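You operate a simulated robot arm through the tools that you are given. There is no shell and no other tool. Be economical: measure what you need, move in short steps, check, and stop when the job is done.

The job below is to be done with a simulated two-armed robot. You get a single attempt, and the scene is never put back.

Task
Put the teal cover from the top of the stores bench and the weight labelled "0.6 kg" from the ledge of the tall shelf in the tool case.
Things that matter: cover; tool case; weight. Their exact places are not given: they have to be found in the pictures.

The check looks at the end state, three seconds after you hand in, the way a careful person would. Anything else that was tipped, shoved, dropped, spilled or broken makes it a failure. Lids that push on must go on centred and level and be pressed home; caps that screw on are set level and turned clockwise until they are tight.

Robot
Two 7-joint arms with two-finger parallel grippers on one trunk, on a base that drives. Base frame: it is fixed to the floor where the robot stands at the start and does not move with it; the origin is under the middle of the robot, x ahead of it, y to its left, z up. Units: m, rad, N and s.
The left shoulder is at the start at [0.07, 0.133, 1.226], the right one opposite. Places, roughly: tool case [0.75, -2.25, 0.5]; weight [0.5, 3, 1]. Payload 1.57 kg a hand.
The tool frame of a hand sits at the grasp point between the pads (the TCP): z along the fingers, y along the line on which they close. The tips reach 0.03 m beyond it. Largest opening 0.08 m; finger width 0.017, thickness 0.012; the body of the gripper, 0.04 by 0.082 m, starts 0.08 m behind the TCP.
Orientation is told as [roll, pitch, yaw] about the base's x, y, z axes, in that order, counted from this pose: with the fingers straight down and closing along the base's y, the tool's x points along the base's -x, its y along +y and its z along -z.

Tools
- The arms move only by the tool nudge_tool. It takes "left_motion", "right_motion" or both (then of equal length, played together; a hand with none holds still); each is a list of rows, each a list of 3 entries, a list of its own where there are three numbers: the opening, from 0 (shut) to 1 (fully open), then the shift along the base's x, y, z in cm, then the turn, a rotation vector about the base's x, y, z in rad. In form: [[gripper, [tx, ty, tz], [rx, ry, rz]], ...]. A call has 1 to 10 rows; each row shifts and turns the commanded pose from where the row before left it. Each row takes 0.2 s and may step no farther than 0.05 m and 0.15 rad from the row before; otherwise, or with a gripper value out of range, the whole call is refused. A pose out of reach is approached as far as the arm can. The call stops where the force on the tool passes 40 N (or 10 N more than at its start, if that is more) or the arm is blocked; 0.2 s more then pass. The fingers move at their own pace (about 0.153 m/s each) and stop on an object; they squeeze with about 29 N. The grip force told is the motor's: it shows also when the fingers shut on nothing. Time passes only in rows, and 0.2 s behind the last, so rows that do not move let the fingers close. It gives the time, the measured TCP pose, the force on the tool (base axes), the opening and the grip force at its end, in the units of the frame above (readings bear some noise).
- Cameras (640 x 400 px; columns grow to the right, rows downward): "scene" is now at [0.1356, -0.0122, 1.4507]; the picture's right is [-0.15, -0.99, 0.00], its down [-0.60, 0.09, -0.79] and it looks along [0.78, -0.12, -0.61] (base axes); focal length 263 px, centre (320, 200). "left" rides on the left gripper at [0.072, 0.007, -0.122] in its tool frame; the picture's right is [-0.09, 1.00, 0.00], its down [-0.84, -0.08, -0.54] and it looks along [-0.54, -0.05, 0.84] (tool axes); focal length 238 px, centre (320, 200). "right" rides on the right gripper at [0.072, -0.007, -0.122] in its tool frame; the picture's right is [0.09, 1.00, 0.00], its down [-0.84, 0.08, -0.54] and it looks along [-0.54, 0.05, 0.84] (tool axes); focal length 238 px, centre (320, 200).
- grab_frame(camera): a new picture of that camera. It takes no simulated time.
- slide_trunk(by): slides the trunk up (or, below 0, down) by that many m; the arms and the scene camera ride with it, the base frame stays. It gives what a move gives, with no picture.
- steer(legs): drives the robot by 1 to 6 legs, each [ahead, left, turn to the left] in m, m and rad, along the robot's own axes; the way and the turn of a leg run together, so that a leg with both is an arc; at most 1.5 m and 3.142 rad a leg. The arms and the cameras ride along, it lands a little off, and it stops where it bumps. It gives what a move gives.
- head_to(pan, tilt): turns the head with the scene camera to pan (to the left, within 1.501 rad either way) and tilt (down, from -0.506 to 1.204), counted from straight ahead of the robot. It gives what a move gives.
- locate(camera, pixels): for up to 12 pixels [column, row] of the newest picture of that camera ("zoom" is the newest enlarged one), the place [x, y, z] in the base frame of the surface seen there, good to about 0.003 m. It takes no simulated time.
- enlarge(camera, box): a new picture of the part [left, top, right, bottom] of that camera's present view, enlarged. It takes no simulated time.
- finish_job(): hands the job in; it is judged then, once.

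Work in short steps. Measure before you move; look again where a grasp or a placing could have gone wrong, and mend it. You have 80 turns and 58 pictures in all, those below and enlarged ones among them. Open the grippers and draw the arms clear of the work before you hand the job in, unless the task says otherwise; then end with one line.

The tools are called after "Emit:" by a JSON object that holds its "fn" and its "kwargs". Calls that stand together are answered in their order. nudge_tool: Moves the arms, as the interface text tells. Its arguments: {"type":"object","properties":{"left_motion":{"type":"array","items":{"type":"array"}},"right_motion":{"type":"array","items":{"type":"array"}}},"required":[]} The other tools are called the same way: slide_trunk (by) slides the trunk up or down; steer (legs) drives the base; head_to (pan, tilt) turns the head that bears the scene camera; grab_frame (camera) takes a picture; locate (camera, pixels) gives the place of the surface under pixels of a picture; enlarge (camera, box) takes an enlarged picture of a part of a camera's view; finish_job () hands the job in.

At the start:

```text
clock: 0.0
left_position: [0.4437, 0.0791, 1.1725]
left_tool_rot: [0.0, -0.001, 0.002]
left_force: [0.8, 0.1, 0.4]
left_gripper_width: 0.0802
left_grip_force: 0.0
right_position: [0.4188, -0.2929, 1.1457]
right_tool_rot: [-0.001, 0.0, 0.0]
right_force: [-0.8, 0.1, 0.6]
right_gripper_width: 0.0801
right_grip_force: 0.0
trunk travel left (down, up): [-0.8, 0.14]
robot x, y, heading: [-0.001, 0.0008, -0.003]
head pan, tilt: [-0.155, 0.654]
```

scene: 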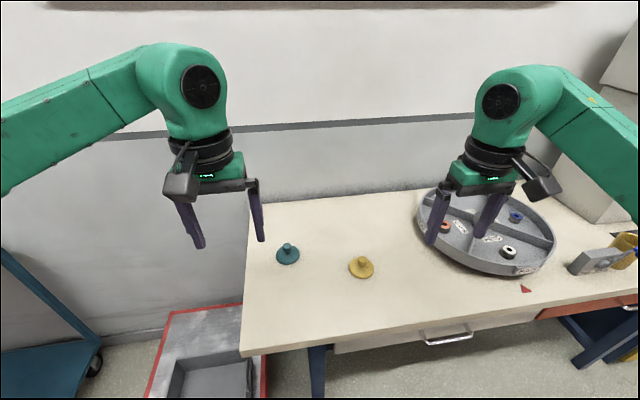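
right: 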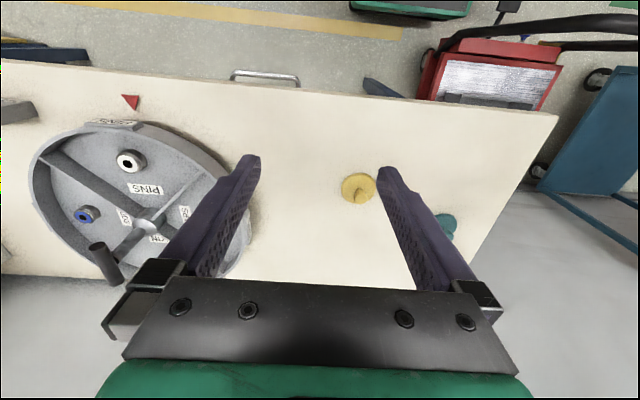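
left: 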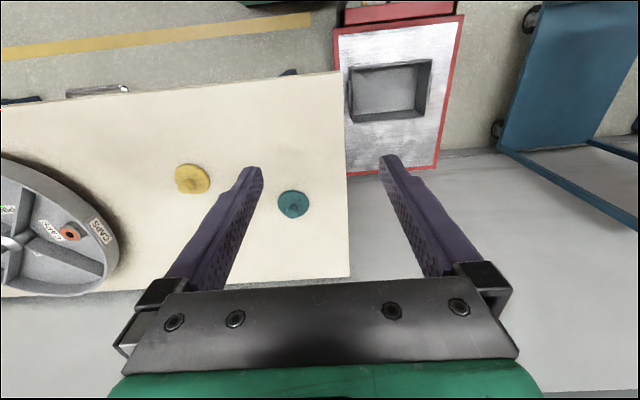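

The teal cover is visible at scene px (288,253), next to a yellow one at (361,267). I'll measure both and enlarge that area.

Emit:
{"fn": "enlarge", "kwargs": {"camera": "scene", "box": [240, 210, 400, 310]}}

Emit:
{"fn": "locate", "kwargs": {"camera": "scene", "pixels": [[288, 246], [288, 260], [278, 256], [298, 256], [361, 267], [250, 345], [248, 205], [310, 300], [210, 380], [170, 320]]}}

```text
4.00 times, centred on (320, 260) of scene
```

zoom: 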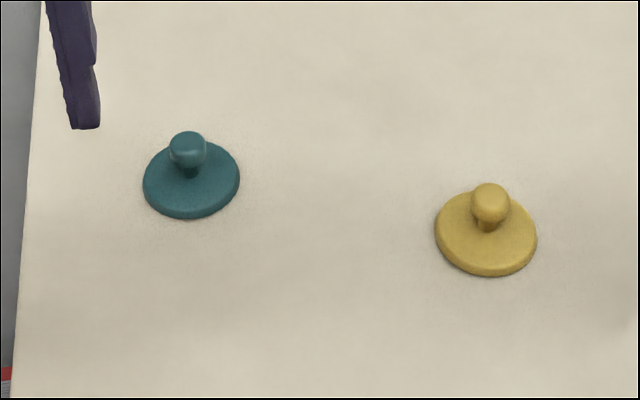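

```text
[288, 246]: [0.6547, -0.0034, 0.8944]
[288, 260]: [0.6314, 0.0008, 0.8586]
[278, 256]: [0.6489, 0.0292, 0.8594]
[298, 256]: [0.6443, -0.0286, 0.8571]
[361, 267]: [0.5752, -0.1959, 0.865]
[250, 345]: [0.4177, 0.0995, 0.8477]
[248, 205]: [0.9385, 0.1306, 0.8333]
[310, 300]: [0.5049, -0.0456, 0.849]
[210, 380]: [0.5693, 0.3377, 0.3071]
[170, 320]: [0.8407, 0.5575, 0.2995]
```

Before grabbing I'll look to the right and left to identify the places.

Emit:
{"fn": "head_to", "kwargs": {"pan": -1.3, "tilt": 0.35}}

Emit:
{"fn": "grab_frame", "kwargs": {"camera": "scene"}}

Emit:
{"fn": "head_to", "kwargs": {"pan": 1.3, "tilt": 0.2}}

Emit:
{"fn": "grab_frame", "kwargs": {"camera": "scene"}}

```text
clock: 1.4
left_position: [0.4433, 0.079, 1.1718]
left_tool_rot: [0.001, 0.0, 0.001]
left_force: [0.1, 0.3, 0.6]
left_gripper_width: 0.08
left_grip_force: 0.0
right_position: [0.4185, -0.2917, 1.1464]
right_tool_rot: [-0.001, -0.001, 0.001]
right_force: [-0.3, -0.3, 0.2]
right_gripper_width: 0.0802
right_grip_force: 0.1
trunk travel left (down, up): [-0.8, 0.14]
robot x, y, heading: [0.0003, 0.0018, 0.0]
head pan, tilt: [-1.3, 0.351]
```

```text
53 pictures are left
```

scene: 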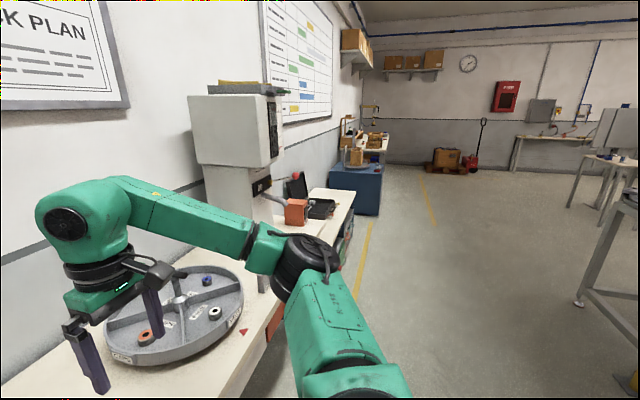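

```text
clock: 3.7
left_position: [0.4429, 0.0798, 1.173]
left_tool_rot: [0.0, 0.001, 0.003]
left_force: [0.1, -0.3, 0.1]
left_gripper_width: 0.0802
left_grip_force: 0.0
right_position: [0.4192, -0.2923, 1.147]
right_tool_rot: [0.001, 0.0, 0.0]
right_force: [0.5, -0.7, -0.8]
right_gripper_width: 0.0802
right_grip_force: 0.1
trunk travel left (down, up): [-0.8, 0.14]
robot x, y, heading: [0.0012, -0.0006, -0.001]
head pan, tilt: [1.3, 0.201]
```

```text
52 pictures are left
```

scene: 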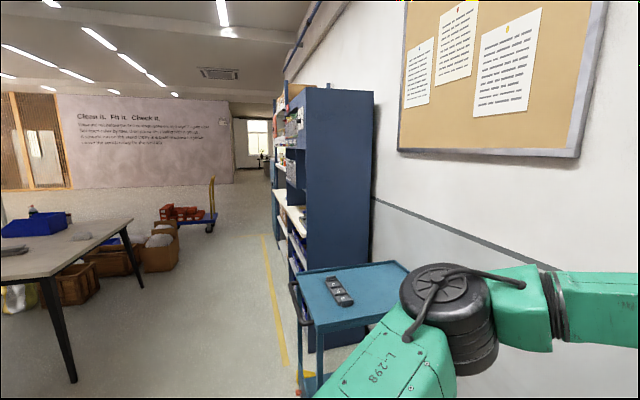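

The tall blue shelf is at px (300,180) on the left. I'll measure it here and enlarge the ledge.

Emit:
{"fn": "enlarge", "kwargs": {"camera": "scene", "box": [260, 80, 420, 360]}}

Emit:
{"fn": "locate", "kwargs": {"camera": "scene", "pixels": [[290, 205], [305, 222], [305, 260], [276, 193], [350, 200], [310, 320], [410, 265], [340, 290], [110, 225], [130, 225], [297, 285], [279, 200]]}}

```text
1.43 times, centred on (340, 220) of scene
```

zoom: 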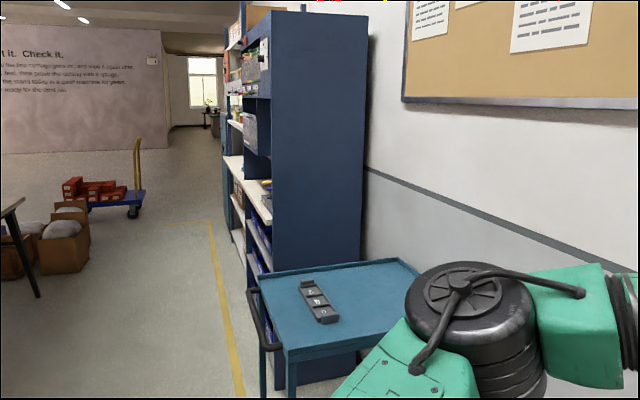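

```text
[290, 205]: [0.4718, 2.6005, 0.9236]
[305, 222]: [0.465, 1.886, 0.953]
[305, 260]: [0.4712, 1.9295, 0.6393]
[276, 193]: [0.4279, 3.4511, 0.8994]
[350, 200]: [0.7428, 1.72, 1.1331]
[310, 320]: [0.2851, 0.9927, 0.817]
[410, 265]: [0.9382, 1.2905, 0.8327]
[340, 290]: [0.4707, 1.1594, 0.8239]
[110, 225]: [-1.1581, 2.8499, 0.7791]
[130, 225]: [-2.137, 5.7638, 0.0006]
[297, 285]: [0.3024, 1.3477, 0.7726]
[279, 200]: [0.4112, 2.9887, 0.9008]
```

Ledge front is x≈0.42, z≈0.9; a cart stands at y 1.0–1.4 jutting to x≈0.28. Now I'll look straight down to judge the clearance between base and bench.

Emit:
{"fn": "head_to", "kwargs": {"pan": -0.1, "tilt": 1.2}}

Emit:
{"fn": "grab_frame", "kwargs": {"camera": "scene"}}

Emit:
{"fn": "locate", "kwargs": {"camera": "scene", "pixels": [[200, 200], [320, 200], [320, 250], [320, 300], [320, 350], [320, 390], [250, 300], [100, 200], [100, 300], [500, 300], [440, 250], [250, 370]]}}

```text
clock: 5.2
left_position: [0.4432, 0.0784, 1.1716]
left_tool_rot: [0.001, 0.0, 0.003]
left_force: [-0.1, -0.1, -0.9]
left_gripper_width: 0.0802
left_grip_force: 0.0
right_position: [0.4189, -0.292, 1.1465]
right_tool_rot: [0.001, -0.002, 0.001]
right_force: [0.5, 0.3, 0.1]
right_gripper_width: 0.0798
right_grip_force: 0.1
trunk travel left (down, up): [-0.8, 0.14]
robot x, y, heading: [-0.001, -0.0012, -0.006]
head pan, tilt: [-0.099, 1.201]
```

```text
50 pictures are left
```

scene: 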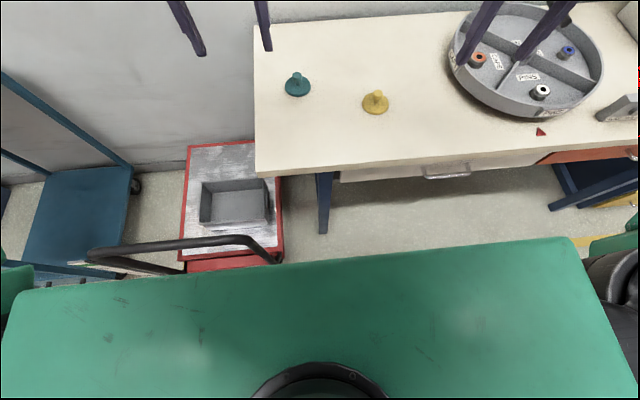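

```text
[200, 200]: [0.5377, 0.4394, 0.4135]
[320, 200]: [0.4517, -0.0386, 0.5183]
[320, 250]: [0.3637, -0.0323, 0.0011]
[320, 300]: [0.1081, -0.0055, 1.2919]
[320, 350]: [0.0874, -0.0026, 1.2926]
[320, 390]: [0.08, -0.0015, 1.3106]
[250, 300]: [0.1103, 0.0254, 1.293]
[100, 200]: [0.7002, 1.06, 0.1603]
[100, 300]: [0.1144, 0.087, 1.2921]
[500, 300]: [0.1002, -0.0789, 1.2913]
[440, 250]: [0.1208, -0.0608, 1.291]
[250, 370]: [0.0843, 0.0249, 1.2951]
```

There's a red trolley with a black handle left of the bench; I'll measure its extents before driving.

Emit:
{"fn": "locate", "kwargs": {"camera": "scene", "pixels": [[95, 254], [180, 243], [240, 240], [275, 261], [190, 267], [240, 258], [282, 250], [183, 240], [260, 170], [325, 225], [297, 90], [380, 168]]}}

```text
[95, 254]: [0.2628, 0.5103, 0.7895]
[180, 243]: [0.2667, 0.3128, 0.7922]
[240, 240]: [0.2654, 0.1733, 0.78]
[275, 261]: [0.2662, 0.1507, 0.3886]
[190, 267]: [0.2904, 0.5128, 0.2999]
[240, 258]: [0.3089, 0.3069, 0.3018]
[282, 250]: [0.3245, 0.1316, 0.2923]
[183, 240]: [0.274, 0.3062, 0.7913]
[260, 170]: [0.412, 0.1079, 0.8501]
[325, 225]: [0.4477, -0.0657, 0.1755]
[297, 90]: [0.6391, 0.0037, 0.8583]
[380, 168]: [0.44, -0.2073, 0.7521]
```

I'll test the left arm's reach: forward over the cover, staying well above it.

Emit:
{"fn": "nudge_tool", "kwargs": {"left_motion": [[1, [4, -1.5, -3], [0, 0, 0]], [1, [4, -1.5, -3], [0, 0, 0]], [1, [4, -1.5, -3], [0, 0, 0]], [1, [4, -1.5, -3], [0, 0, 0]], [1, [4, -1.5, -3], [0, 0, 0]], [1, [0, 0, 0], [0, 0, 0]]]}}

```text
refused: row 1 steps farther than a row can; nothing moved
```

The step was slightly too long; I repeat it with smaller rows.

Emit:
{"fn": "nudge_tool", "kwargs": {"left_motion": [[1, [3.5, -1.3, -2.8], [0, 0, 0]], [1, [3.5, -1.3, -2.8], [0, 0, 0]], [1, [3.5, -1.3, -2.8], [0, 0, 0]], [1, [3.5, -1.3, -2.8], [0, 0, 0]], [1, [3.5, -1.3, -2.8], [0, 0, 0]], [1, [2.5, -1.3, -2.8], [0, 0, 0]], [1, [0, 0, 0], [0, 0, 0]]]}}

```text
clock: 6.8
left_position: [0.5815, 0.0334, 1.0168]
left_tool_rot: [0.003, 0.001, 0.002]
left_force: [0.6, -1.1, -0.4]
left_gripper_width: 0.0799
left_grip_force: 0.1
left hand out of reach, approached as far as the arm can: row 4, 5, 6
right_position: [0.4184, -0.2935, 1.1451]
right_tool_rot: [0.0, 0.0, 0.0]
right_force: [0.7, 0.0, 0.2]
right_gripper_width: 0.08
right_grip_force: 0.1
trunk travel left (down, up): [-0.8, 0.14]
robot x, y, heading: [0.0009, -0.0012, 0.003]
head pan, tilt: [-0.099, 1.201]
```

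Left reach is about x=0.58 here, so the base needs to move about 0.15 right (lining the cover with the left shoulder) and 0.12 ahead.

Emit:
{"fn": "steer", "kwargs": {"legs": [[0, -0.15, 0], [0.12, 0, 0]]}}

Emit:
{"fn": "slide_trunk", "kwargs": {"by": -0.08}}

Emit:
{"fn": "head_to", "kwargs": {"pan": 0.1, "tilt": 0.9}}

Emit:
{"fn": "grab_frame", "kwargs": {"camera": "left"}}

Emit:
{"fn": "grab_frame", "kwargs": {"camera": "scene"}}

```text
clock: 9.1
left_position: [0.7005, -0.1256, 1.0172]
left_tool_rot: [0.001, -0.003, 0.004]
left_force: [0.2, -0.3, 0.5]
left_gripper_width: 0.08
left_grip_force: 0.0
right_position: [0.5364, -0.4523, 1.1488]
right_tool_rot: [0.001, -0.002, 0.001]
right_force: [-0.7, 0.0, 0.5]
right_gripper_width: 0.08
right_grip_force: 0.0
trunk travel left (down, up): [-0.8, 0.14]
robot x, y, heading: [0.1197, -0.1566, 0.002]
head pan, tilt: [-0.099, 1.201]
```

```text
clock: 10.2
left_position: [0.7013, -0.1238, 0.9362]
left_tool_rot: [-0.001, 0.0, 0.005]
left_force: [-0.1, -0.1, 0.1]
left_gripper_width: 0.0799
left_grip_force: 0.0
right_position: [0.5373, -0.4514, 1.0664]
right_tool_rot: [0.0, 0.001, 0.002]
right_force: [-0.5, 0.1, 0.1]
right_gripper_width: 0.0796
right_grip_force: 0.0
trunk travel left (down, up): [-0.72, 0.22]
robot x, y, heading: [0.1166, -0.1529, 0.004]
head pan, tilt: [-0.099, 1.201]
```

```text
clock: 11.1
left_position: [0.702, -0.1247, 0.9371]
left_tool_rot: [-0.001, -0.001, 0.003]
left_force: [0.4, 0.0, 0.6]
left_gripper_width: 0.0799
left_grip_force: 0.0
right_position: [0.5397, -0.4508, 1.0672]
right_tool_rot: [-0.001, 0.001, 0.001]
right_force: [0.1, 0.1, 1.1]
right_gripper_width: 0.0798
right_grip_force: 0.1
trunk travel left (down, up): [-0.72, 0.22]
robot x, y, heading: [0.1212, -0.1588, 0.001]
head pan, tilt: [0.099, 0.901]
```

```text
49 pictures are left
```

left: 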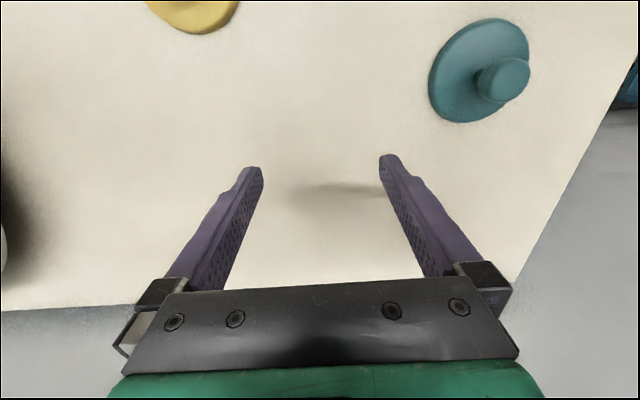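

```text
48 pictures are left
```

scene: 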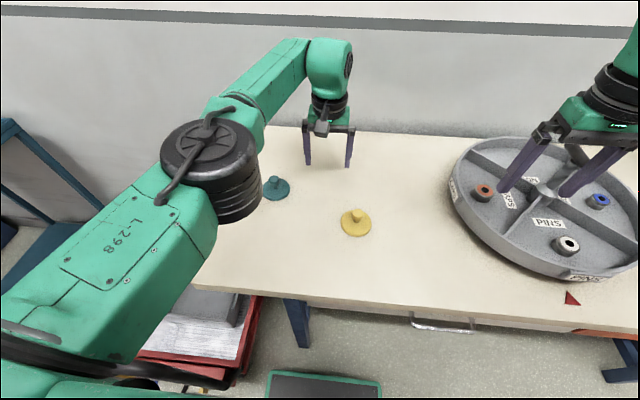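

The left hand hangs right of the cover; knob is at left px (502,78). I'll measure it precisely.

Emit:
{"fn": "locate", "kwargs": {"camera": "left", "pixels": [[505, 78], [510, 68], [528, 75], [505, 102], [485, 75], [430, 85], [530, 50], [480, 20], [465, 118]]}}

```text
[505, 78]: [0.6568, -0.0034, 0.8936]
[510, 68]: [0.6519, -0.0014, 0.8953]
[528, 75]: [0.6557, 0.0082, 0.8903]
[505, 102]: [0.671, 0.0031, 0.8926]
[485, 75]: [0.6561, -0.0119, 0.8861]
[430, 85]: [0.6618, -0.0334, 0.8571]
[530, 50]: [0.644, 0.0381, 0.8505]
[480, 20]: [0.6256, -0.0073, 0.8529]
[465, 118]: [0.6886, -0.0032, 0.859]
```

Knob centre ≈ (0.656, -0.001), top 0.895. I'll rise slightly and move over it, then check before going down.

Emit:
{"fn": "nudge_tool", "kwargs": {"left_motion": [[1, [0, 0, 2], [0, 0, 0]], [1, [-1.2, 3.1, 0], [0, 0, 0]], [1, [-1.2, 3.1, 0], [0, 0, 0]], [1, [-1.2, 3.1, 0], [0, 0, 0]], [1, [-1, 3.1, 0], [0, 0, 0]], [1, [0, 0, 0], [0, 0, 0]]]}}

Emit:
{"fn": "grab_frame", "kwargs": {"camera": "left"}}

```text
clock: 12.4
left_position: [0.6541, 0.0037, 0.9593]
left_tool_rot: [0.003, 0.0, 0.004]
left_force: [0.7, 0.5, -0.1]
left_gripper_width: 0.08
left_grip_force: 0.0
right_position: [0.5387, -0.4526, 1.066]
right_tool_rot: [0.002, -0.001, 0.002]
right_force: [1.1, -0.5, 0.6]
right_gripper_width: 0.0797
right_grip_force: 0.1
trunk travel left (down, up): [-0.72, 0.22]
robot x, y, heading: [0.1174, -0.1588, 0.006]
head pan, tilt: [0.099, 0.901]
```

```text
47 pictures are left
```

left: 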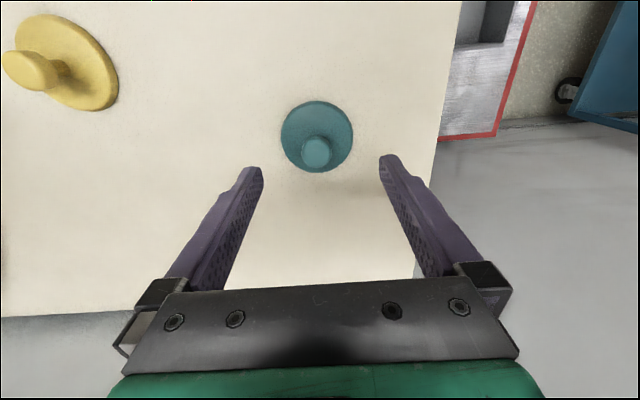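

The knob is centred between the fingers. I'll go down to z≈0.893 and close.

Emit:
{"fn": "nudge_tool", "kwargs": {"left_motion": [[1, [0.1, -0.2, -2.5], [0, 0, 0]], [1, [0.1, -0.2, -2.5], [0, 0, 0]], [1, [0, 0, -1.6], [0, 0, 0]], [0, [0, 0, 0], [0, 0, 0]], [0, [0, 0, 0], [0, 0, 0]], [0, [0, 0, 0], [0, 0, 0]]]}}

```text
clock: 13.8
left_position: [0.6571, -0.0033, 0.8916]
left_tool_rot: [0.0, 0.001, 0.004]
left_force: [-0.2, 0.9, 1.6]
left_gripper_width: 0.0261
left_grip_force: 29.8
right_position: [0.5389, -0.4509, 1.0669]
right_tool_rot: [0.001, 0.0, 0.002]
right_force: [0.0, -0.4, -0.1]
right_gripper_width: 0.08
right_grip_force: 0.1
trunk travel left (down, up): [-0.72, 0.22]
robot x, y, heading: [0.1183, -0.1576, 0.002]
head pan, tilt: [0.099, 0.901]
```

Gripped at 0.026 m. I'll lift it and check.

Emit:
{"fn": "nudge_tool", "kwargs": {"left_motion": [[0, [0, 0, 3], [0, 0, 0]], [0, [0, 0, 4.5], [0, 0, 0]], [0, [0, 0, 4.5], [0, 0, 0]], [0, [-3, 0, 3], [0, 0, 0]], [0, [-4.5, 0, 0], [0, 0, 0]], [0, [-4.5, 0, 0], [0, 0, 0]], [0, [-4.5, 0, 0], [0, 0, 0]], [0, [-4.5, 0, 0], [0, 0, 0]]]}}

Emit:
{"fn": "grab_frame", "kwargs": {"camera": "left"}}

```text
clock: 15.7
left_position: [0.4477, -0.0001, 1.0433]
left_tool_rot: [0.0, 0.0, 0.005]
left_force: [0.1, -0.9, 0.5]
left_gripper_width: 0.0261
left_grip_force: 29.4
right_position: [0.5377, -0.449, 1.0675]
right_tool_rot: [0.002, -0.002, 0.002]
right_force: [-0.9, 0.7, 0.5]
right_gripper_width: 0.0798
right_grip_force: 0.0
trunk travel left (down, up): [-0.72, 0.22]
robot x, y, heading: [0.1166, -0.1608, 0.001]
head pan, tilt: [0.099, 0.901]
```

```text
46 pictures are left
```

left: 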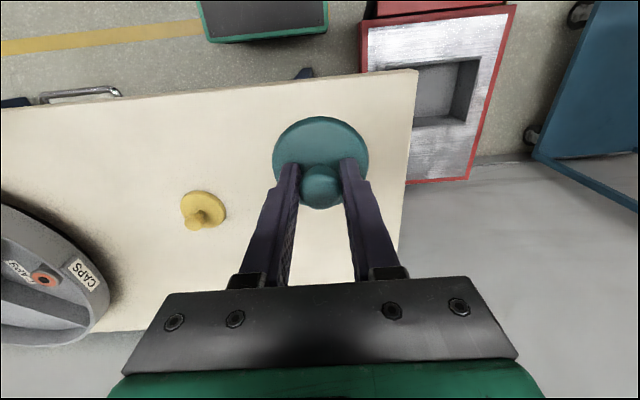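

The cover is held. I'll back off to x≈-0.35 and drive sideways in front of the shelf, keeping clear of the trolley and cart.

Emit:
{"fn": "steer", "kwargs": {"legs": [[-0.47, 0, 0], [0, 1.5, 0], [0, 1.5, 0]]}}

Emit:
{"fn": "head_to", "kwargs": {"pan": 0.0, "tilt": 0.4}}

Emit:
{"fn": "grab_frame", "kwargs": {"camera": "scene"}}

```text
clock: 32.9
left_position: [0.0535, 3.0584, 1.0435]
left_tool_rot: [-0.001, 0.0, -0.026]
left_force: [0.4, -0.1, -0.2]
left_gripper_width: 0.0255
left_grip_force: 28.6
right_position: [0.1289, 2.6061, 1.0675]
right_tool_rot: [0.0, 0.0, -0.027]
right_force: [0.8, -0.4, -0.3]
right_gripper_width: 0.0801
right_grip_force: 0.1
trunk travel left (down, up): [-0.72, 0.22]
robot x, y, heading: [-0.2784, 2.9099, -0.027]
head pan, tilt: [0.099, 0.901]
```

```text
clock: 33.8
left_position: [0.0527, 3.0579, 1.044]
left_tool_rot: [-0.002, 0.0, -0.027]
left_force: [0.0, -0.3, 0.1]
left_gripper_width: 0.0257
left_grip_force: 28.7
right_position: [0.1299, 2.606, 1.0686]
right_tool_rot: [0.002, -0.001, -0.028]
right_force: [-0.6, -0.8, -0.4]
right_gripper_width: 0.08
right_grip_force: 0.1
trunk travel left (down, up): [-0.72, 0.22]
robot x, y, heading: [-0.2794, 2.9127, -0.028]
head pan, tilt: [0.0, 0.4]
```

```text
45 pictures are left
```

scene: 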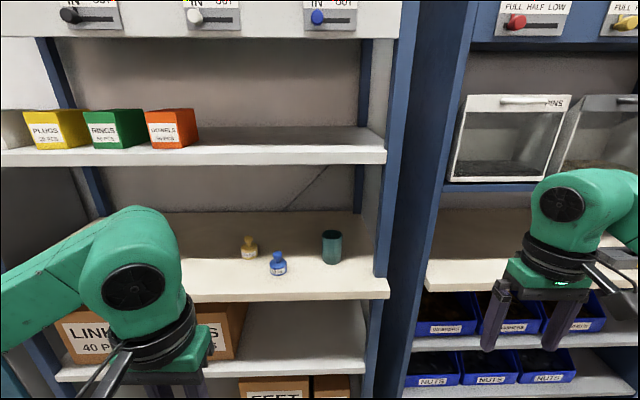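

Two weights, yellow (249,246) and blue (278,263), stand on the ledge. I'll enlarge to read the labels and measure.

Emit:
{"fn": "enlarge", "kwargs": {"camera": "scene", "box": [220, 210, 360, 298]}}

Emit:
{"fn": "locate", "kwargs": {"camera": "scene", "pixels": [[249, 237], [249, 250], [278, 253], [278, 268], [332, 232], [332, 250], [300, 298], [300, 162], [300, 225], [375, 280], [195, 295], [300, 155]]}}

```text
4.55 times, centred on (290, 254) of scene
```

zoom: 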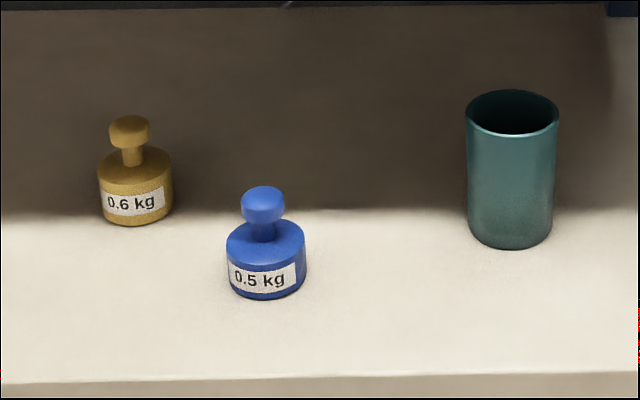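

```text
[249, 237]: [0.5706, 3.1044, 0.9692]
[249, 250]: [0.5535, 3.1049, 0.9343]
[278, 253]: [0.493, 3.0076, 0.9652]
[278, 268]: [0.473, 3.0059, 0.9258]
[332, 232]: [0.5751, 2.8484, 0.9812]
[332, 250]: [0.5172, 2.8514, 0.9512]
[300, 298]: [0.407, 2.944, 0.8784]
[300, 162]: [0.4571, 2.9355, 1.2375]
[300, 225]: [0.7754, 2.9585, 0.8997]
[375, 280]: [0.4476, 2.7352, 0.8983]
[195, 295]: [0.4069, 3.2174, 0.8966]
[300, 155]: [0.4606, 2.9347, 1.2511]
```

The yellow weight reads "0.6 kg" (knob ≈ (0.572, 3.104, 0.965)); the upper shelf lip is at x≈0.46, z≈1.235, so I'll approach with the right tool tilted 45° forward. Tilting now in free space.

Emit:
{"fn": "nudge_tool", "kwargs": {"right_motion": [[1, [0, 0, 0], [0, -0.131, 0]], [1, [0, 0, 0], [0, -0.131, 0]], [1, [0, 0, 0], [0, -0.131, 0]], [1, [0, 0, 0], [0, -0.131, 0]], [1, [0, 0, 0], [0, -0.131, 0]], [1, [0, 0, 0], [0, -0.131, 0]], [1, [0, 0, 0], [0, 0, 0]]]}}

Emit:
{"fn": "steer", "kwargs": {"legs": [[0, 0.38, 0.028]]}}

Emit:
{"fn": "head_to", "kwargs": {"pan": -0.2, "tilt": 0.45}}

Emit:
{"fn": "grab_frame", "kwargs": {"camera": "scene"}}

Emit:
{"fn": "grab_frame", "kwargs": {"camera": "right"}}

```text
clock: 35.4
left_position: [0.054, 3.0586, 1.0434]
left_tool_rot: [-0.001, -0.002, -0.026]
left_force: [-0.1, -0.7, 0.2]
left_gripper_width: 0.0259
left_grip_force: 28.8
right_position: [0.129, 2.6063, 1.0665]
right_tool_rot: [0.028, -0.787, -0.04]
right_force: [-0.1, 0.7, 0.4]
right_gripper_width: 0.0799
right_grip_force: 0.1
trunk travel left (down, up): [-0.72, 0.22]
robot x, y, heading: [-0.2808, 2.9104, -0.031]
head pan, tilt: [0.0, 0.4]
```

```text
clock: 37.8
left_position: [0.0544, 3.444, 1.0434]
left_tool_rot: [0.001, 0.0, 0.0]
left_force: [0.5, 0.3, -0.8]
left_gripper_width: 0.026
left_grip_force: 28.8
right_position: [0.1436, 2.9933, 1.0663]
right_tool_rot: [0.03, -0.784, -0.016]
right_force: [-0.9, -0.3, 0.2]
right_gripper_width: 0.08
right_grip_force: 0.0
trunk travel left (down, up): [-0.72, 0.22]
robot x, y, heading: [-0.2768, 3.2852, -0.004]
head pan, tilt: [0.0, 0.4]
```

```text
clock: 38.5
left_position: [0.0553, 3.4446, 1.0434]
left_tool_rot: [0.0, 0.0, 0.0]
left_force: [0.3, 0.6, -1.3]
left_gripper_width: 0.0255
left_grip_force: 28.6
right_position: [0.1436, 2.9935, 1.0669]
right_tool_rot: [0.027, -0.786, -0.014]
right_force: [0.0, 0.0, -0.1]
right_gripper_width: 0.0801
right_grip_force: 0.0
trunk travel left (down, up): [-0.72, 0.22]
robot x, y, heading: [-0.2717, 3.2853, -0.003]
head pan, tilt: [-0.201, 0.45]
```

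```text
43 pictures are left
```

scene: 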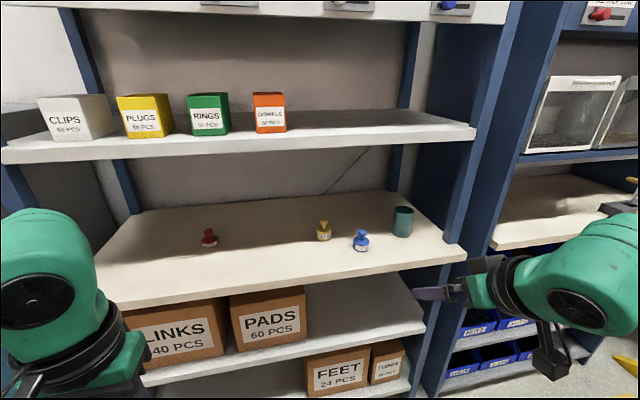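

```text
42 pictures are left
```

right: 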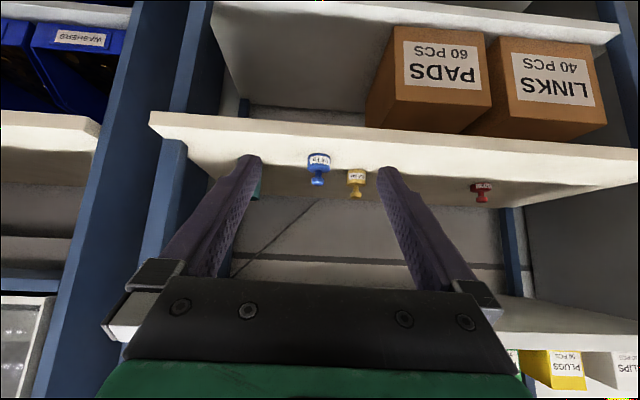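

I'll refine the yellow knob position, from an enlarged view.

Emit:
{"fn": "enlarge", "kwargs": {"camera": "scene", "box": [300, 205, 380, 255]}}

Emit:
{"fn": "locate", "kwargs": {"camera": "scene", "pixels": [[324, 223], [323, 236], [361, 233]]}}

```text
8.00 times, centred on (340, 230) of scene
```

zoom: 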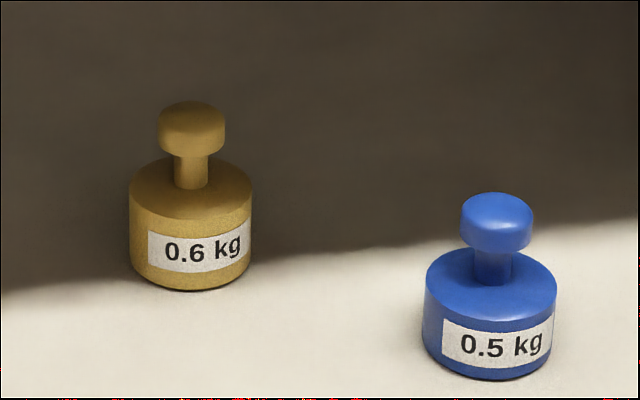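

```text
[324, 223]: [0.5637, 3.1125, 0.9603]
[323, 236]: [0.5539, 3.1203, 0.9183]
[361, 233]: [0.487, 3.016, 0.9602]
```

Emit:
{"fn": "locate", "kwargs": {"camera": "zoom", "pixels": [[192, 108], [192, 135], [163, 130], [221, 130], [192, 170], [192, 205], [132, 210], [250, 215], [192, 285], [497, 200], [420, 340]]}}

```text
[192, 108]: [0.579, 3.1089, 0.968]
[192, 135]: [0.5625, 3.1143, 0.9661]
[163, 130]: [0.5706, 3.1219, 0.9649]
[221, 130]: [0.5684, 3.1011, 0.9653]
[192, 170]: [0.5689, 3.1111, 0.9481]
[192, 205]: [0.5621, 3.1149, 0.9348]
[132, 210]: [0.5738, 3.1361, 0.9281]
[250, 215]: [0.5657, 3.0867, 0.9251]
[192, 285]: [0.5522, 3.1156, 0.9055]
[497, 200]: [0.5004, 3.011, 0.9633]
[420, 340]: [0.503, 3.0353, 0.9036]
```

Knob centre ≈ (0.571, 3.111, 0.963), body top 0.938. I'll pull the left hand back a bit, then drive in front of it.

Emit:
{"fn": "nudge_tool", "kwargs": {"left_motion": [[0, [-4, 0, 0], [0, 0, 0]], [0, [-3, 0, 0], [0, 0, 0]], [0, [0, 0, 0], [0, 0, 0]]]}}

Emit:
{"fn": "steer", "kwargs": {"legs": [[0, 0.118, 0.003], [0.28, 0, 0]]}}

Emit:
{"fn": "grab_frame", "kwargs": {"camera": "right"}}

```text
clock: 39.3
left_position: [-0.0165, 3.4458, 1.0434]
left_tool_rot: [0.0, 0.0, 0.001]
left_force: [-0.3, -0.3, -0.5]
left_gripper_width: 0.0258
left_grip_force: 28.7
right_position: [0.1435, 2.9944, 1.0664]
right_tool_rot: [0.027, -0.785, -0.014]
right_force: [-0.6, 0.2, -0.2]
right_gripper_width: 0.0801
right_grip_force: 0.2
trunk travel left (down, up): [-0.72, 0.22]
robot x, y, heading: [-0.2763, 3.2861, -0.007]
head pan, tilt: [-0.201, 0.45]
```

```text
clock: 42.1
left_position: [0.2638, 3.5673, 1.0433]
left_tool_rot: [0.001, -0.001, 0.006]
left_force: [0.7, -0.2, -0.3]
left_gripper_width: 0.0257
left_grip_force: 29.5
right_position: [0.4273, 3.1169, 1.067]
right_tool_rot: [0.027, -0.788, -0.007]
right_force: [0.1, 0.2, 0.0]
right_gripper_width: 0.0798
right_grip_force: 0.0
trunk travel left (down, up): [-0.72, 0.22]
robot x, y, heading: [0.0097, 3.4059, -0.001]
head pan, tilt: [-0.201, 0.45]
```

```text
40 pictures are left
```

right: 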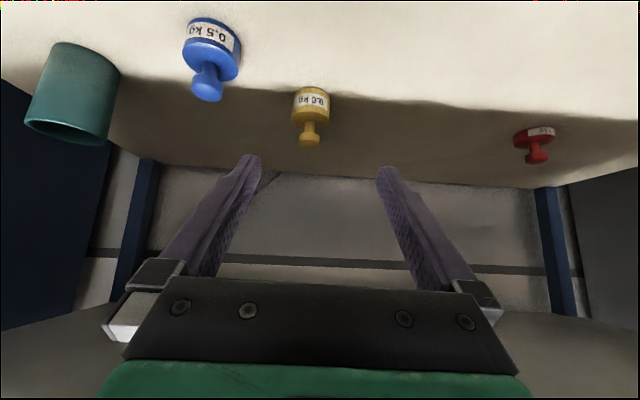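

Knob is at (309,138) between the fingers. I advance partly, then look again.

Emit:
{"fn": "nudge_tool", "kwargs": {"right_motion": [[1, [3.5, -0.2, -1.5], [0, 0, 0]], [1, [3, -0.2, -1.5], [0, 0, 0]], [1, [2, -0.1, -1.4], [0, 0, 0]], [1, [0, 0, 0], [0, 0, 0]]]}}

Emit:
{"fn": "grab_frame", "kwargs": {"camera": "right"}}

Emit:
{"fn": "locate", "kwargs": {"camera": "right", "pixels": [[309, 138], [320, 135], [310, 145], [312, 130]]}}

```text
clock: 43.1
left_position: [0.2645, 3.5676, 1.0432]
left_tool_rot: [0.001, 0.0, 0.008]
left_force: [0.5, -0.1, 0.3]
left_gripper_width: 0.0258
left_grip_force: 29.3
right_position: [0.5118, 3.1111, 1.0235]
right_tool_rot: [0.029, -0.788, -0.007]
right_force: [-0.7, 0.3, 0.0]
right_gripper_width: 0.0802
right_grip_force: 0.0
trunk travel left (down, up): [-0.72, 0.22]
robot x, y, heading: [0.01, 3.4069, 0.007]
head pan, tilt: [-0.201, 0.45]
```

```text
39 pictures are left
```

right: 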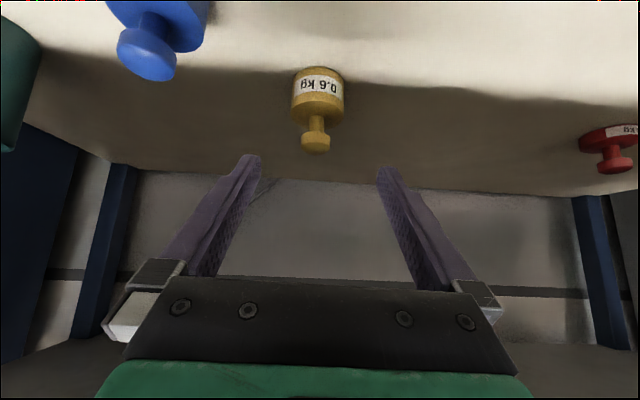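

```text
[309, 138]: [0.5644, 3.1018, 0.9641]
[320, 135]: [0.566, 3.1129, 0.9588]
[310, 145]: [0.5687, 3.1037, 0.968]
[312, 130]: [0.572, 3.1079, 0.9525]
```

Aligned (knob at px 315,142). Final diagonal approach and close.

Emit:
{"fn": "nudge_tool", "kwargs": {"right_motion": [[1, [2, 0, -2], [0, 0, 0]], [1, [2, -0.1, -2], [0, 0, 0]], [1, [1.1, 0, -1.1], [0, 0, 0]], [0, [0, 0, 0], [0, 0, 0]], [0, [0, 0, 0], [0, 0, 0]], [0, [0, 0, 0], [0, 0, 0]]]}}

Emit:
{"fn": "grab_frame", "kwargs": {"camera": "right"}}

```text
clock: 44.5
left_position: [0.2647, 3.5675, 1.0429]
left_tool_rot: [0.001, 0.001, 0.007]
left_force: [0.8, 0.6, -1.2]
left_gripper_width: 0.0258
left_grip_force: 29.1
right_position: [0.5647, 3.1098, 0.9703]
right_tool_rot: [0.03, -0.785, -0.009]
right_force: [-0.1, -1.2, -0.1]
right_gripper_width: 0.0267
right_grip_force: 29.1
trunk travel left (down, up): [-0.72, 0.22]
robot x, y, heading: [0.0101, 3.409, 0.0]
head pan, tilt: [-0.201, 0.45]
```

```text
38 pictures are left
```

right: 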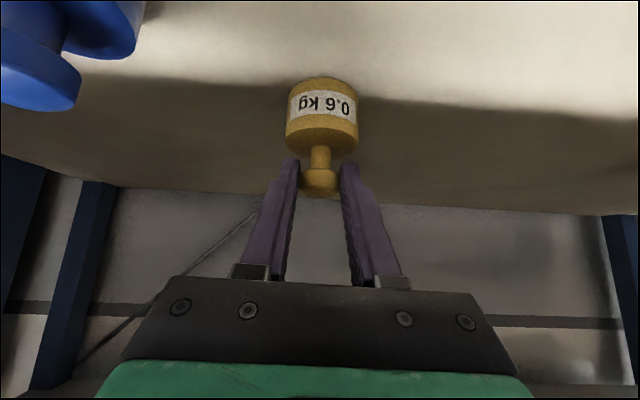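

Knob gripped. Lift straight up and draw back out.

Emit:
{"fn": "nudge_tool", "kwargs": {"right_motion": [[0, [0, 0, 2], [0, 0, 0]], [0, [0, 0, 2.5], [0, 0, 0]], [0, [-2, 0, 2], [0, 0, 0]], [0, [-4.5, 0, 0.5], [0, 0, 0]], [0, [-4.5, 0, 0], [0, 0, 0]], [0, [-4.5, 0, 0], [0, 0, 0]], [0, [-4.5, 0, 0], [0, 0, 0]], [0, [-4, 0, 0], [0, 0, 0]]]}}

Emit:
{"fn": "grab_frame", "kwargs": {"camera": "right"}}

```text
clock: 46.3
left_position: [0.2656, 3.5665, 1.0438]
left_tool_rot: [0.0, -0.002, 0.007]
left_force: [-0.1, -0.2, 0.1]
left_gripper_width: 0.0254
left_grip_force: 29.2
right_position: [0.3493, 3.0999, 1.0503]
right_tool_rot: [0.034, -0.784, -0.007]
right_force: [-0.5, -0.2, -6.8]
right_gripper_width: 0.0263
right_grip_force: 29.4
right hand out of reach, approached as far as the arm can: row 8
trunk travel left (down, up): [-0.72, 0.22]
robot x, y, heading: [0.0088, 3.4061, 0.01]
head pan, tilt: [-0.201, 0.45]
```

```text
37 pictures are left
```

right: 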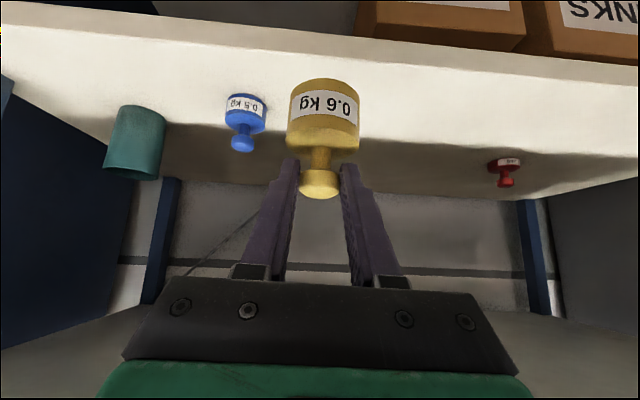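

Both objects are held. Back off and travel right; I'll stop near y≈0.3 to check heading and view the right side.

Emit:
{"fn": "steer", "kwargs": {"legs": [[-0.42, 0, 0], [0, -1.5, 0], [0, -1.5, 0]]}}

Emit:
{"fn": "head_to", "kwargs": {"pan": -1.1, "tilt": 0.4}}

Emit:
{"fn": "grab_frame", "kwargs": {"camera": "scene"}}

```text
clock: 62.9
left_position: [-0.2505, 0.5658, 1.0417]
left_tool_rot: [0.0, 0.001, -0.078]
left_force: [0.8, 0.6, -0.7]
left_gripper_width: 0.0257
left_grip_force: 28.7
right_position: [-0.2087, 0.0933, 1.0509]
right_tool_rot: [0.03, -0.784, -0.091]
right_force: [0.5, 0.8, -5.2]
right_gripper_width: 0.0263
right_grip_force: 28.9
trunk travel left (down, up): [-0.72, 0.22]
robot x, y, heading: [-0.5235, 0.4252, -0.077]
head pan, tilt: [-0.201, 0.45]
```

```text
clock: 64.1
left_position: [-0.2512, 0.565, 1.0442]
left_tool_rot: [-0.001, 0.0, -0.076]
left_force: [-0.1, -0.2, -0.6]
left_gripper_width: 0.0258
left_grip_force: 29.0
right_position: [-0.2063, 0.093, 1.0507]
right_tool_rot: [0.03, -0.785, -0.091]
right_force: [0.5, 0.7, -6.4]
right_gripper_width: 0.0264
right_grip_force: 29.1
trunk travel left (down, up): [-0.72, 0.22]
robot x, y, heading: [-0.5192, 0.4223, -0.078]
head pan, tilt: [-1.1, 0.4]
```

```text
36 pictures are left
```

scene: 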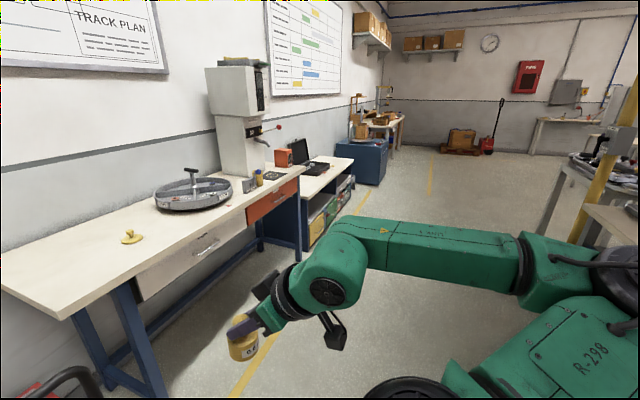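

I'll measure the objects farther along: the black thing at (315,165), the blue box (360,160), the low bench, and the table on the right.

Emit:
{"fn": "enlarge", "kwargs": {"camera": "scene", "box": [240, 100, 420, 212]}}

Emit:
{"fn": "locate", "kwargs": {"camera": "scene", "pixels": [[312, 168], [300, 152], [345, 165], [355, 170], [375, 150], [285, 157], [300, 210], [545, 235], [600, 215], [560, 165], [325, 240], [275, 190]]}}

```text
3.56 times, centred on (330, 156) of scene
```

zoom: 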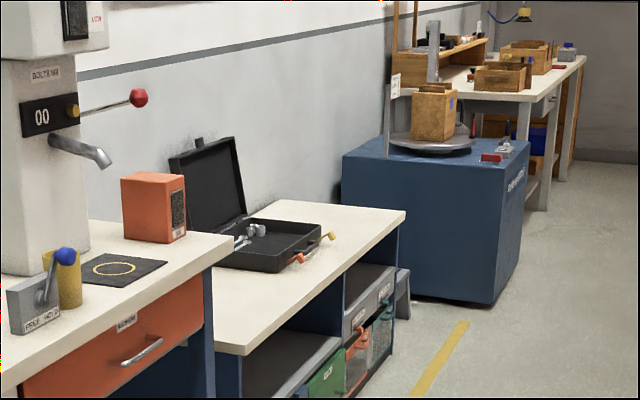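

```text
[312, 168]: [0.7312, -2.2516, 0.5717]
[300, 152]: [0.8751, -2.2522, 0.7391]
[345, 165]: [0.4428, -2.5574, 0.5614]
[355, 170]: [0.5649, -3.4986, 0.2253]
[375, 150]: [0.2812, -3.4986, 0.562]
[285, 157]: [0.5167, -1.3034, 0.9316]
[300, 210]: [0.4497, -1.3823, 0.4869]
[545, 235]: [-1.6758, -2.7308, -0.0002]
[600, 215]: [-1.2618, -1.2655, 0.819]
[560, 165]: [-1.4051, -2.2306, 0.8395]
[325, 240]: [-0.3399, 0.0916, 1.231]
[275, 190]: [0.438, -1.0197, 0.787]
```

The tool case is the open black case at about (0.73, -2.25) on the low bench (z≈0.56). I'll straighten and drive there.

Emit:
{"fn": "steer", "kwargs": {"legs": [[0, 0, 0.078], [0, -1.3, 0.03], [0, -1.27, 0.03]]}}

Emit:
{"fn": "head_to", "kwargs": {"pan": 0, "tilt": 0.55}}

Emit:
{"fn": "grab_frame", "kwargs": {"camera": "scene"}}

```text
clock: 77.3
left_position: [-0.1458, -1.9972, 1.0421]
left_tool_rot: [0.001, 0.0, 0.103]
left_force: [-0.5, 0.6, -0.1]
left_gripper_width: 0.0256
left_grip_force: 29.0
right_position: [-0.0184, -2.4509, 1.0501]
right_tool_rot: [0.029, -0.785, 0.088]
right_force: [-0.2, -0.2, -5.5]
right_gripper_width: 0.0263
right_grip_force: 29.6
trunk travel left (down, up): [-0.72, 0.22]
robot x, y, heading: [-0.3861, -2.1801, 0.101]
head pan, tilt: [-1.1, 0.4]
```

```text
clock: 78.6
left_position: [-0.1458, -1.9949, 1.0433]
left_tool_rot: [0.0, 0.001, 0.103]
left_force: [0.4, 0.5, -1.4]
left_gripper_width: 0.0259
left_grip_force: 28.9
right_position: [-0.0198, -2.454, 1.0506]
right_tool_rot: [0.03, -0.784, 0.088]
right_force: [0.2, 0.8, -6.1]
right_gripper_width: 0.0265
right_grip_force: 29.3
trunk travel left (down, up): [-0.72, 0.22]
robot x, y, heading: [-0.3895, -2.1794, 0.105]
head pan, tilt: [0.0, 0.55]
```

```text
34 pictures are left
```

scene: 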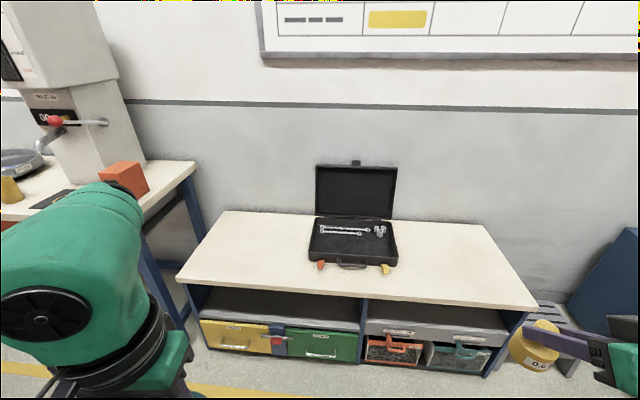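

The case is at px (353,240). I'll enlarge and measure its interior.

Emit:
{"fn": "enlarge", "kwargs": {"camera": "scene", "box": [300, 205, 412, 275]}}

Emit:
{"fn": "locate", "kwargs": {"camera": "zoom", "pixels": [[100, 95], [50, 290], [70, 270], [540, 300], [525, 100], [480, 150], [300, 180], [300, 250], [130, 235], [490, 250], [350, 290], [300, 305]]}}

```text
5.71 times, centred on (356, 240) of scene
```

zoom: 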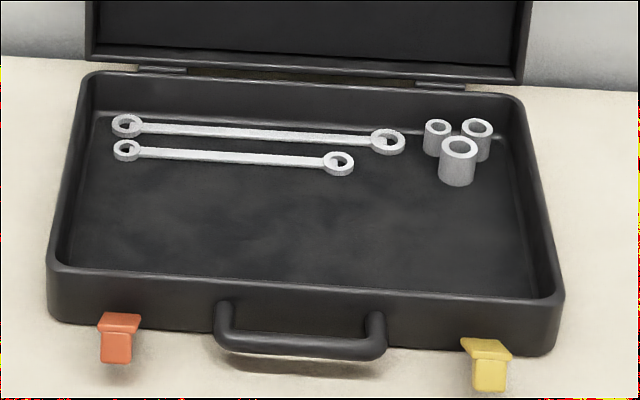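

```text
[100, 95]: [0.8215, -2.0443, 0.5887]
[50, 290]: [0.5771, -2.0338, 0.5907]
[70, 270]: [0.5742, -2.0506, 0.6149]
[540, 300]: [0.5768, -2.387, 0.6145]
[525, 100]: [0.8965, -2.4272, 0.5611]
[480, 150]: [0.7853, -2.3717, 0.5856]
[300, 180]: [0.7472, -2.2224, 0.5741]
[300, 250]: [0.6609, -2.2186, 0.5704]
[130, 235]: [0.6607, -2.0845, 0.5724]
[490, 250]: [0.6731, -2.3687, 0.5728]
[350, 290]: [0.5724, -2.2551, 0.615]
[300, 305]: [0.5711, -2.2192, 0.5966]
```

Case interior: x≈0.59–0.83, y≈-2.05…-2.385, floor 0.573, rim 0.615; the front half is free. I'll line up and drive in, then lower the trunk.

Emit:
{"fn": "steer", "kwargs": {"legs": [[0, 0, -0.104], [0, -0.04, 0], [0.35, 0, 0]]}}

Emit:
{"fn": "slide_trunk", "kwargs": {"by": -0.27}}

Emit:
{"fn": "head_to", "kwargs": {"pan": 0, "tilt": 0.85}}

Emit:
{"fn": "grab_frame", "kwargs": {"camera": "scene"}}

```text
clock: 81.9
left_position: [0.2209, -2.0635, 1.0429]
left_tool_rot: [0.0, -0.001, -0.003]
left_force: [-0.5, 0.3, -0.8]
left_gripper_width: 0.0256
left_grip_force: 29.0
right_position: [0.2993, -2.5324, 1.0508]
right_tool_rot: [0.029, -0.786, -0.019]
right_force: [-0.7, 0.2, -5.8]
right_gripper_width: 0.0263
right_grip_force: 29.3
trunk travel left (down, up): [-0.72, 0.22]
robot x, y, heading: [-0.0368, -2.2196, -0.01]
head pan, tilt: [0.0, 0.55]
```

```text
clock: 84.6
left_position: [0.2229, -2.0633, 0.7735]
left_tool_rot: [0.0, -0.001, -0.004]
left_force: [-0.5, -0.7, 0.2]
left_gripper_width: 0.0256
left_grip_force: 29.0
right_position: [0.2998, -2.5318, 0.78]
right_tool_rot: [0.028, -0.786, -0.017]
right_force: [-0.4, -0.8, -6.0]
right_gripper_width: 0.0264
right_grip_force: 29.0
trunk travel left (down, up): [-0.45, 0.49]
robot x, y, heading: [-0.0335, -2.2207, -0.001]
head pan, tilt: [0.0, 0.55]
```

```text
clock: 85.4
left_position: [0.2234, -2.0631, 0.7723]
left_tool_rot: [-0.001, 0.001, -0.004]
left_force: [-0.4, 0.3, -0.3]
left_gripper_width: 0.0259
left_grip_force: 29.0
right_position: [0.2999, -2.5313, 0.7805]
right_tool_rot: [0.03, -0.785, -0.018]
right_force: [-0.1, -0.1, -6.0]
right_gripper_width: 0.0264
right_grip_force: 28.9
trunk travel left (down, up): [-0.45, 0.49]
robot x, y, heading: [-0.0396, -2.2218, -0.003]
head pan, tilt: [0.0, 0.85]
```

```text
32 pictures are left
```

scene: 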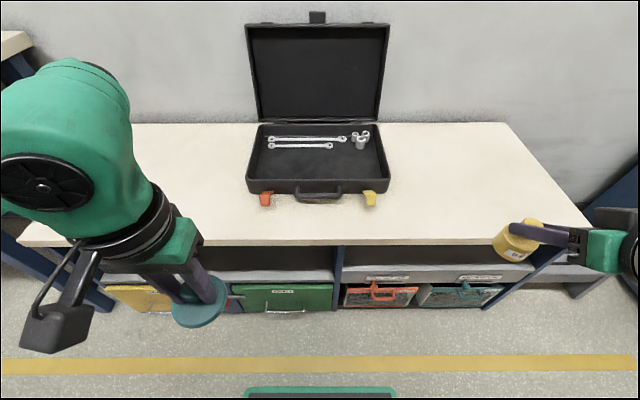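

I'll measure the base front and bench front for clearance, and the case interior once more.

Emit:
{"fn": "locate", "kwargs": {"camera": "scene", "pixels": [[320, 392], [320, 243], [290, 300], [320, 320], [258, 180], [378, 178], [275, 172], [365, 172], [320, 160], [320, 186], [268, 125], [372, 124]]}}

```text
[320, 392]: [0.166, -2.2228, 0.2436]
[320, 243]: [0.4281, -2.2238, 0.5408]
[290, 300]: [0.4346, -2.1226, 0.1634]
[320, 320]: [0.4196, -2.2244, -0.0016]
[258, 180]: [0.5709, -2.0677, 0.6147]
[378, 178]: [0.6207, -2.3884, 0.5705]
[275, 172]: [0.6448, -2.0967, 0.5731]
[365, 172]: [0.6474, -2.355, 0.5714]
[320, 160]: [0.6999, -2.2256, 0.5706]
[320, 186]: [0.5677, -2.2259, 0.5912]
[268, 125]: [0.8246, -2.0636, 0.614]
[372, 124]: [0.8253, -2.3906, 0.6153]
```

Base front is ~0.26 m from the bench, so 0.16 m ahead is safe.

Emit:
{"fn": "steer", "kwargs": {"legs": [[0.16, 0, 0]]}}

```text
clock: 86.8
left_position: [0.3808, -2.0662, 0.7721]
left_tool_rot: [0.001, 0.002, -0.004]
left_force: [0.2, -0.3, 0.2]
left_gripper_width: 0.0254
left_grip_force: 29.2
right_position: [0.4575, -2.5331, 0.7779]
right_tool_rot: [0.029, -0.784, -0.022]
right_force: [0.4, 0.1, -4.7]
right_gripper_width: 0.0264
right_grip_force: 29.4
trunk travel left (down, up): [-0.45, 0.49]
robot x, y, heading: [0.1178, -2.2252, -0.007]
head pan, tilt: [0.0, 0.85]
```

Move the left hand with the cover over the left-front of the case interior, still high.

Emit:
{"fn": "nudge_tool", "kwargs": {"left_motion": [[0, [4.0, -0.9, -0.9], [0, 0, 0]], [0, [4.0, -0.9, -0.9], [0, 0, 0]], [0, [4.1, -0.9, -0.9], [0, 0, 0]], [0, [4.1, -0.9, -0.9], [0, 0, 0]], [0, [4.1, -0.9, -0.9], [0, 0, 0]], [0, [4.1, -0.9, -0.9], [0, 0, 0]], [0, [4.1, -0.9, -0.9], [0, 0, 0]], [0, [0, 0, 0], [0, 0, 0]]]}}

Emit:
{"fn": "grab_frame", "kwargs": {"camera": "left"}}

Emit:
{"fn": "grab_frame", "kwargs": {"camera": "scene"}}

```text
clock: 88.6
left_position: [0.667, -2.1291, 0.712]
left_tool_rot: [0.0, 0.0, -0.008]
left_force: [-0.9, 0.3, 0.2]
left_gripper_width: 0.0255
left_grip_force: 29.2
right_position: [0.4564, -2.5329, 0.7802]
right_tool_rot: [0.028, -0.784, -0.017]
right_force: [0.5, 0.3, -6.1]
right_gripper_width: 0.0262
right_grip_force: 29.4
trunk travel left (down, up): [-0.45, 0.49]
robot x, y, heading: [0.1194, -2.2227, -0.005]
head pan, tilt: [0.0, 0.85]
```

```text
31 pictures are left
```

left: 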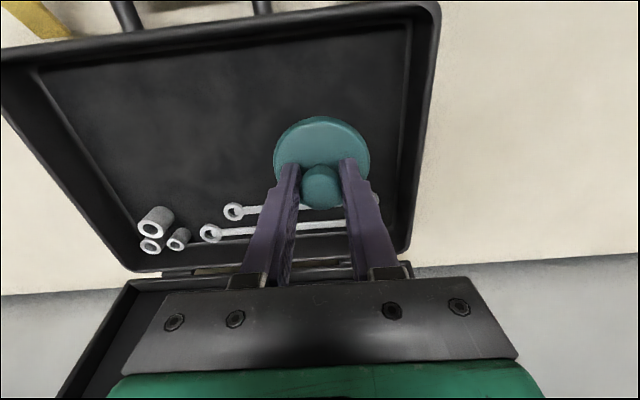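

```text
30 pictures are left
```

scene: 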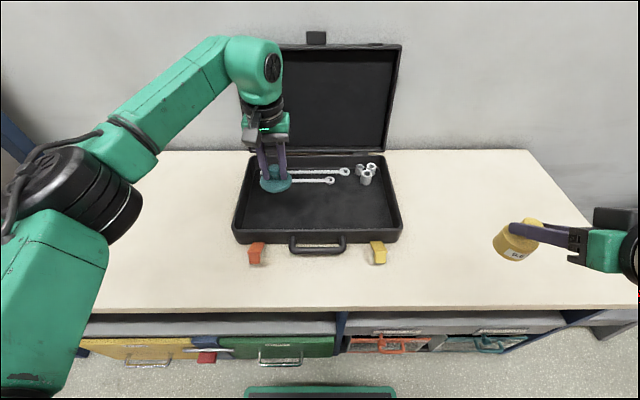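

Position is good and clear of the wrenches. Lowering the cover to just over the floor.

Emit:
{"fn": "nudge_tool", "kwargs": {"left_motion": [[0, [-0.7, 0, -3], [0, 0, 0]], [0, [0, 0, -3], [0, 0, 0]], [0, [0, 0, -2.5], [0, 0, 0]], [0, [0, 0, -0.7], [0, 0, 0]], [0, [0, 0, -0.3], [0, 0, 0]], [0, [0, 0, 0], [0, 0, 0]]]}}

```text
clock: 90.0
left_position: [0.6567, -2.1282, 0.6151]
left_tool_rot: [-0.001, 0.002, -0.004]
left_force: [-0.1, 0.2, -0.1]
left_gripper_width: 0.0258
left_grip_force: 28.7
right_position: [0.4563, -2.5325, 0.7794]
right_tool_rot: [0.03, -0.784, -0.022]
right_force: [0.4, -0.1, -6.4]
right_gripper_width: 0.0261
right_grip_force: 29.4
trunk travel left (down, up): [-0.45, 0.49]
robot x, y, heading: [0.117, -2.2235, -0.006]
head pan, tilt: [0.0, 0.85]
```

No contact force yet; a couple more millimetres.

Emit:
{"fn": "nudge_tool", "kwargs": {"left_motion": [[0, [0, 0, -0.15], [0, 0, 0]], [0, [0, 0, -0.15], [0, 0, 0]], [0, [0, 0, 0], [0, 0, 0]]]}}

```text
clock: 90.8
left_position: [0.6572, -2.1284, 0.6131]
left_tool_rot: [0.0, -0.004, -0.004]
left_force: [2.4, 5.6, 15.9]
left_gripper_width: 0.0256
left_grip_force: 28.7
right_position: [0.4563, -2.5329, 0.7805]
right_tool_rot: [0.03, -0.787, -0.019]
right_force: [0.5, 0.6, -6.3]
right_gripper_width: 0.0262
right_grip_force: 29.0
trunk travel left (down, up): [-0.45, 0.49]
robot x, y, heading: [0.1223, -2.2237, -0.004]
head pan, tilt: [0.0, 0.85]
```

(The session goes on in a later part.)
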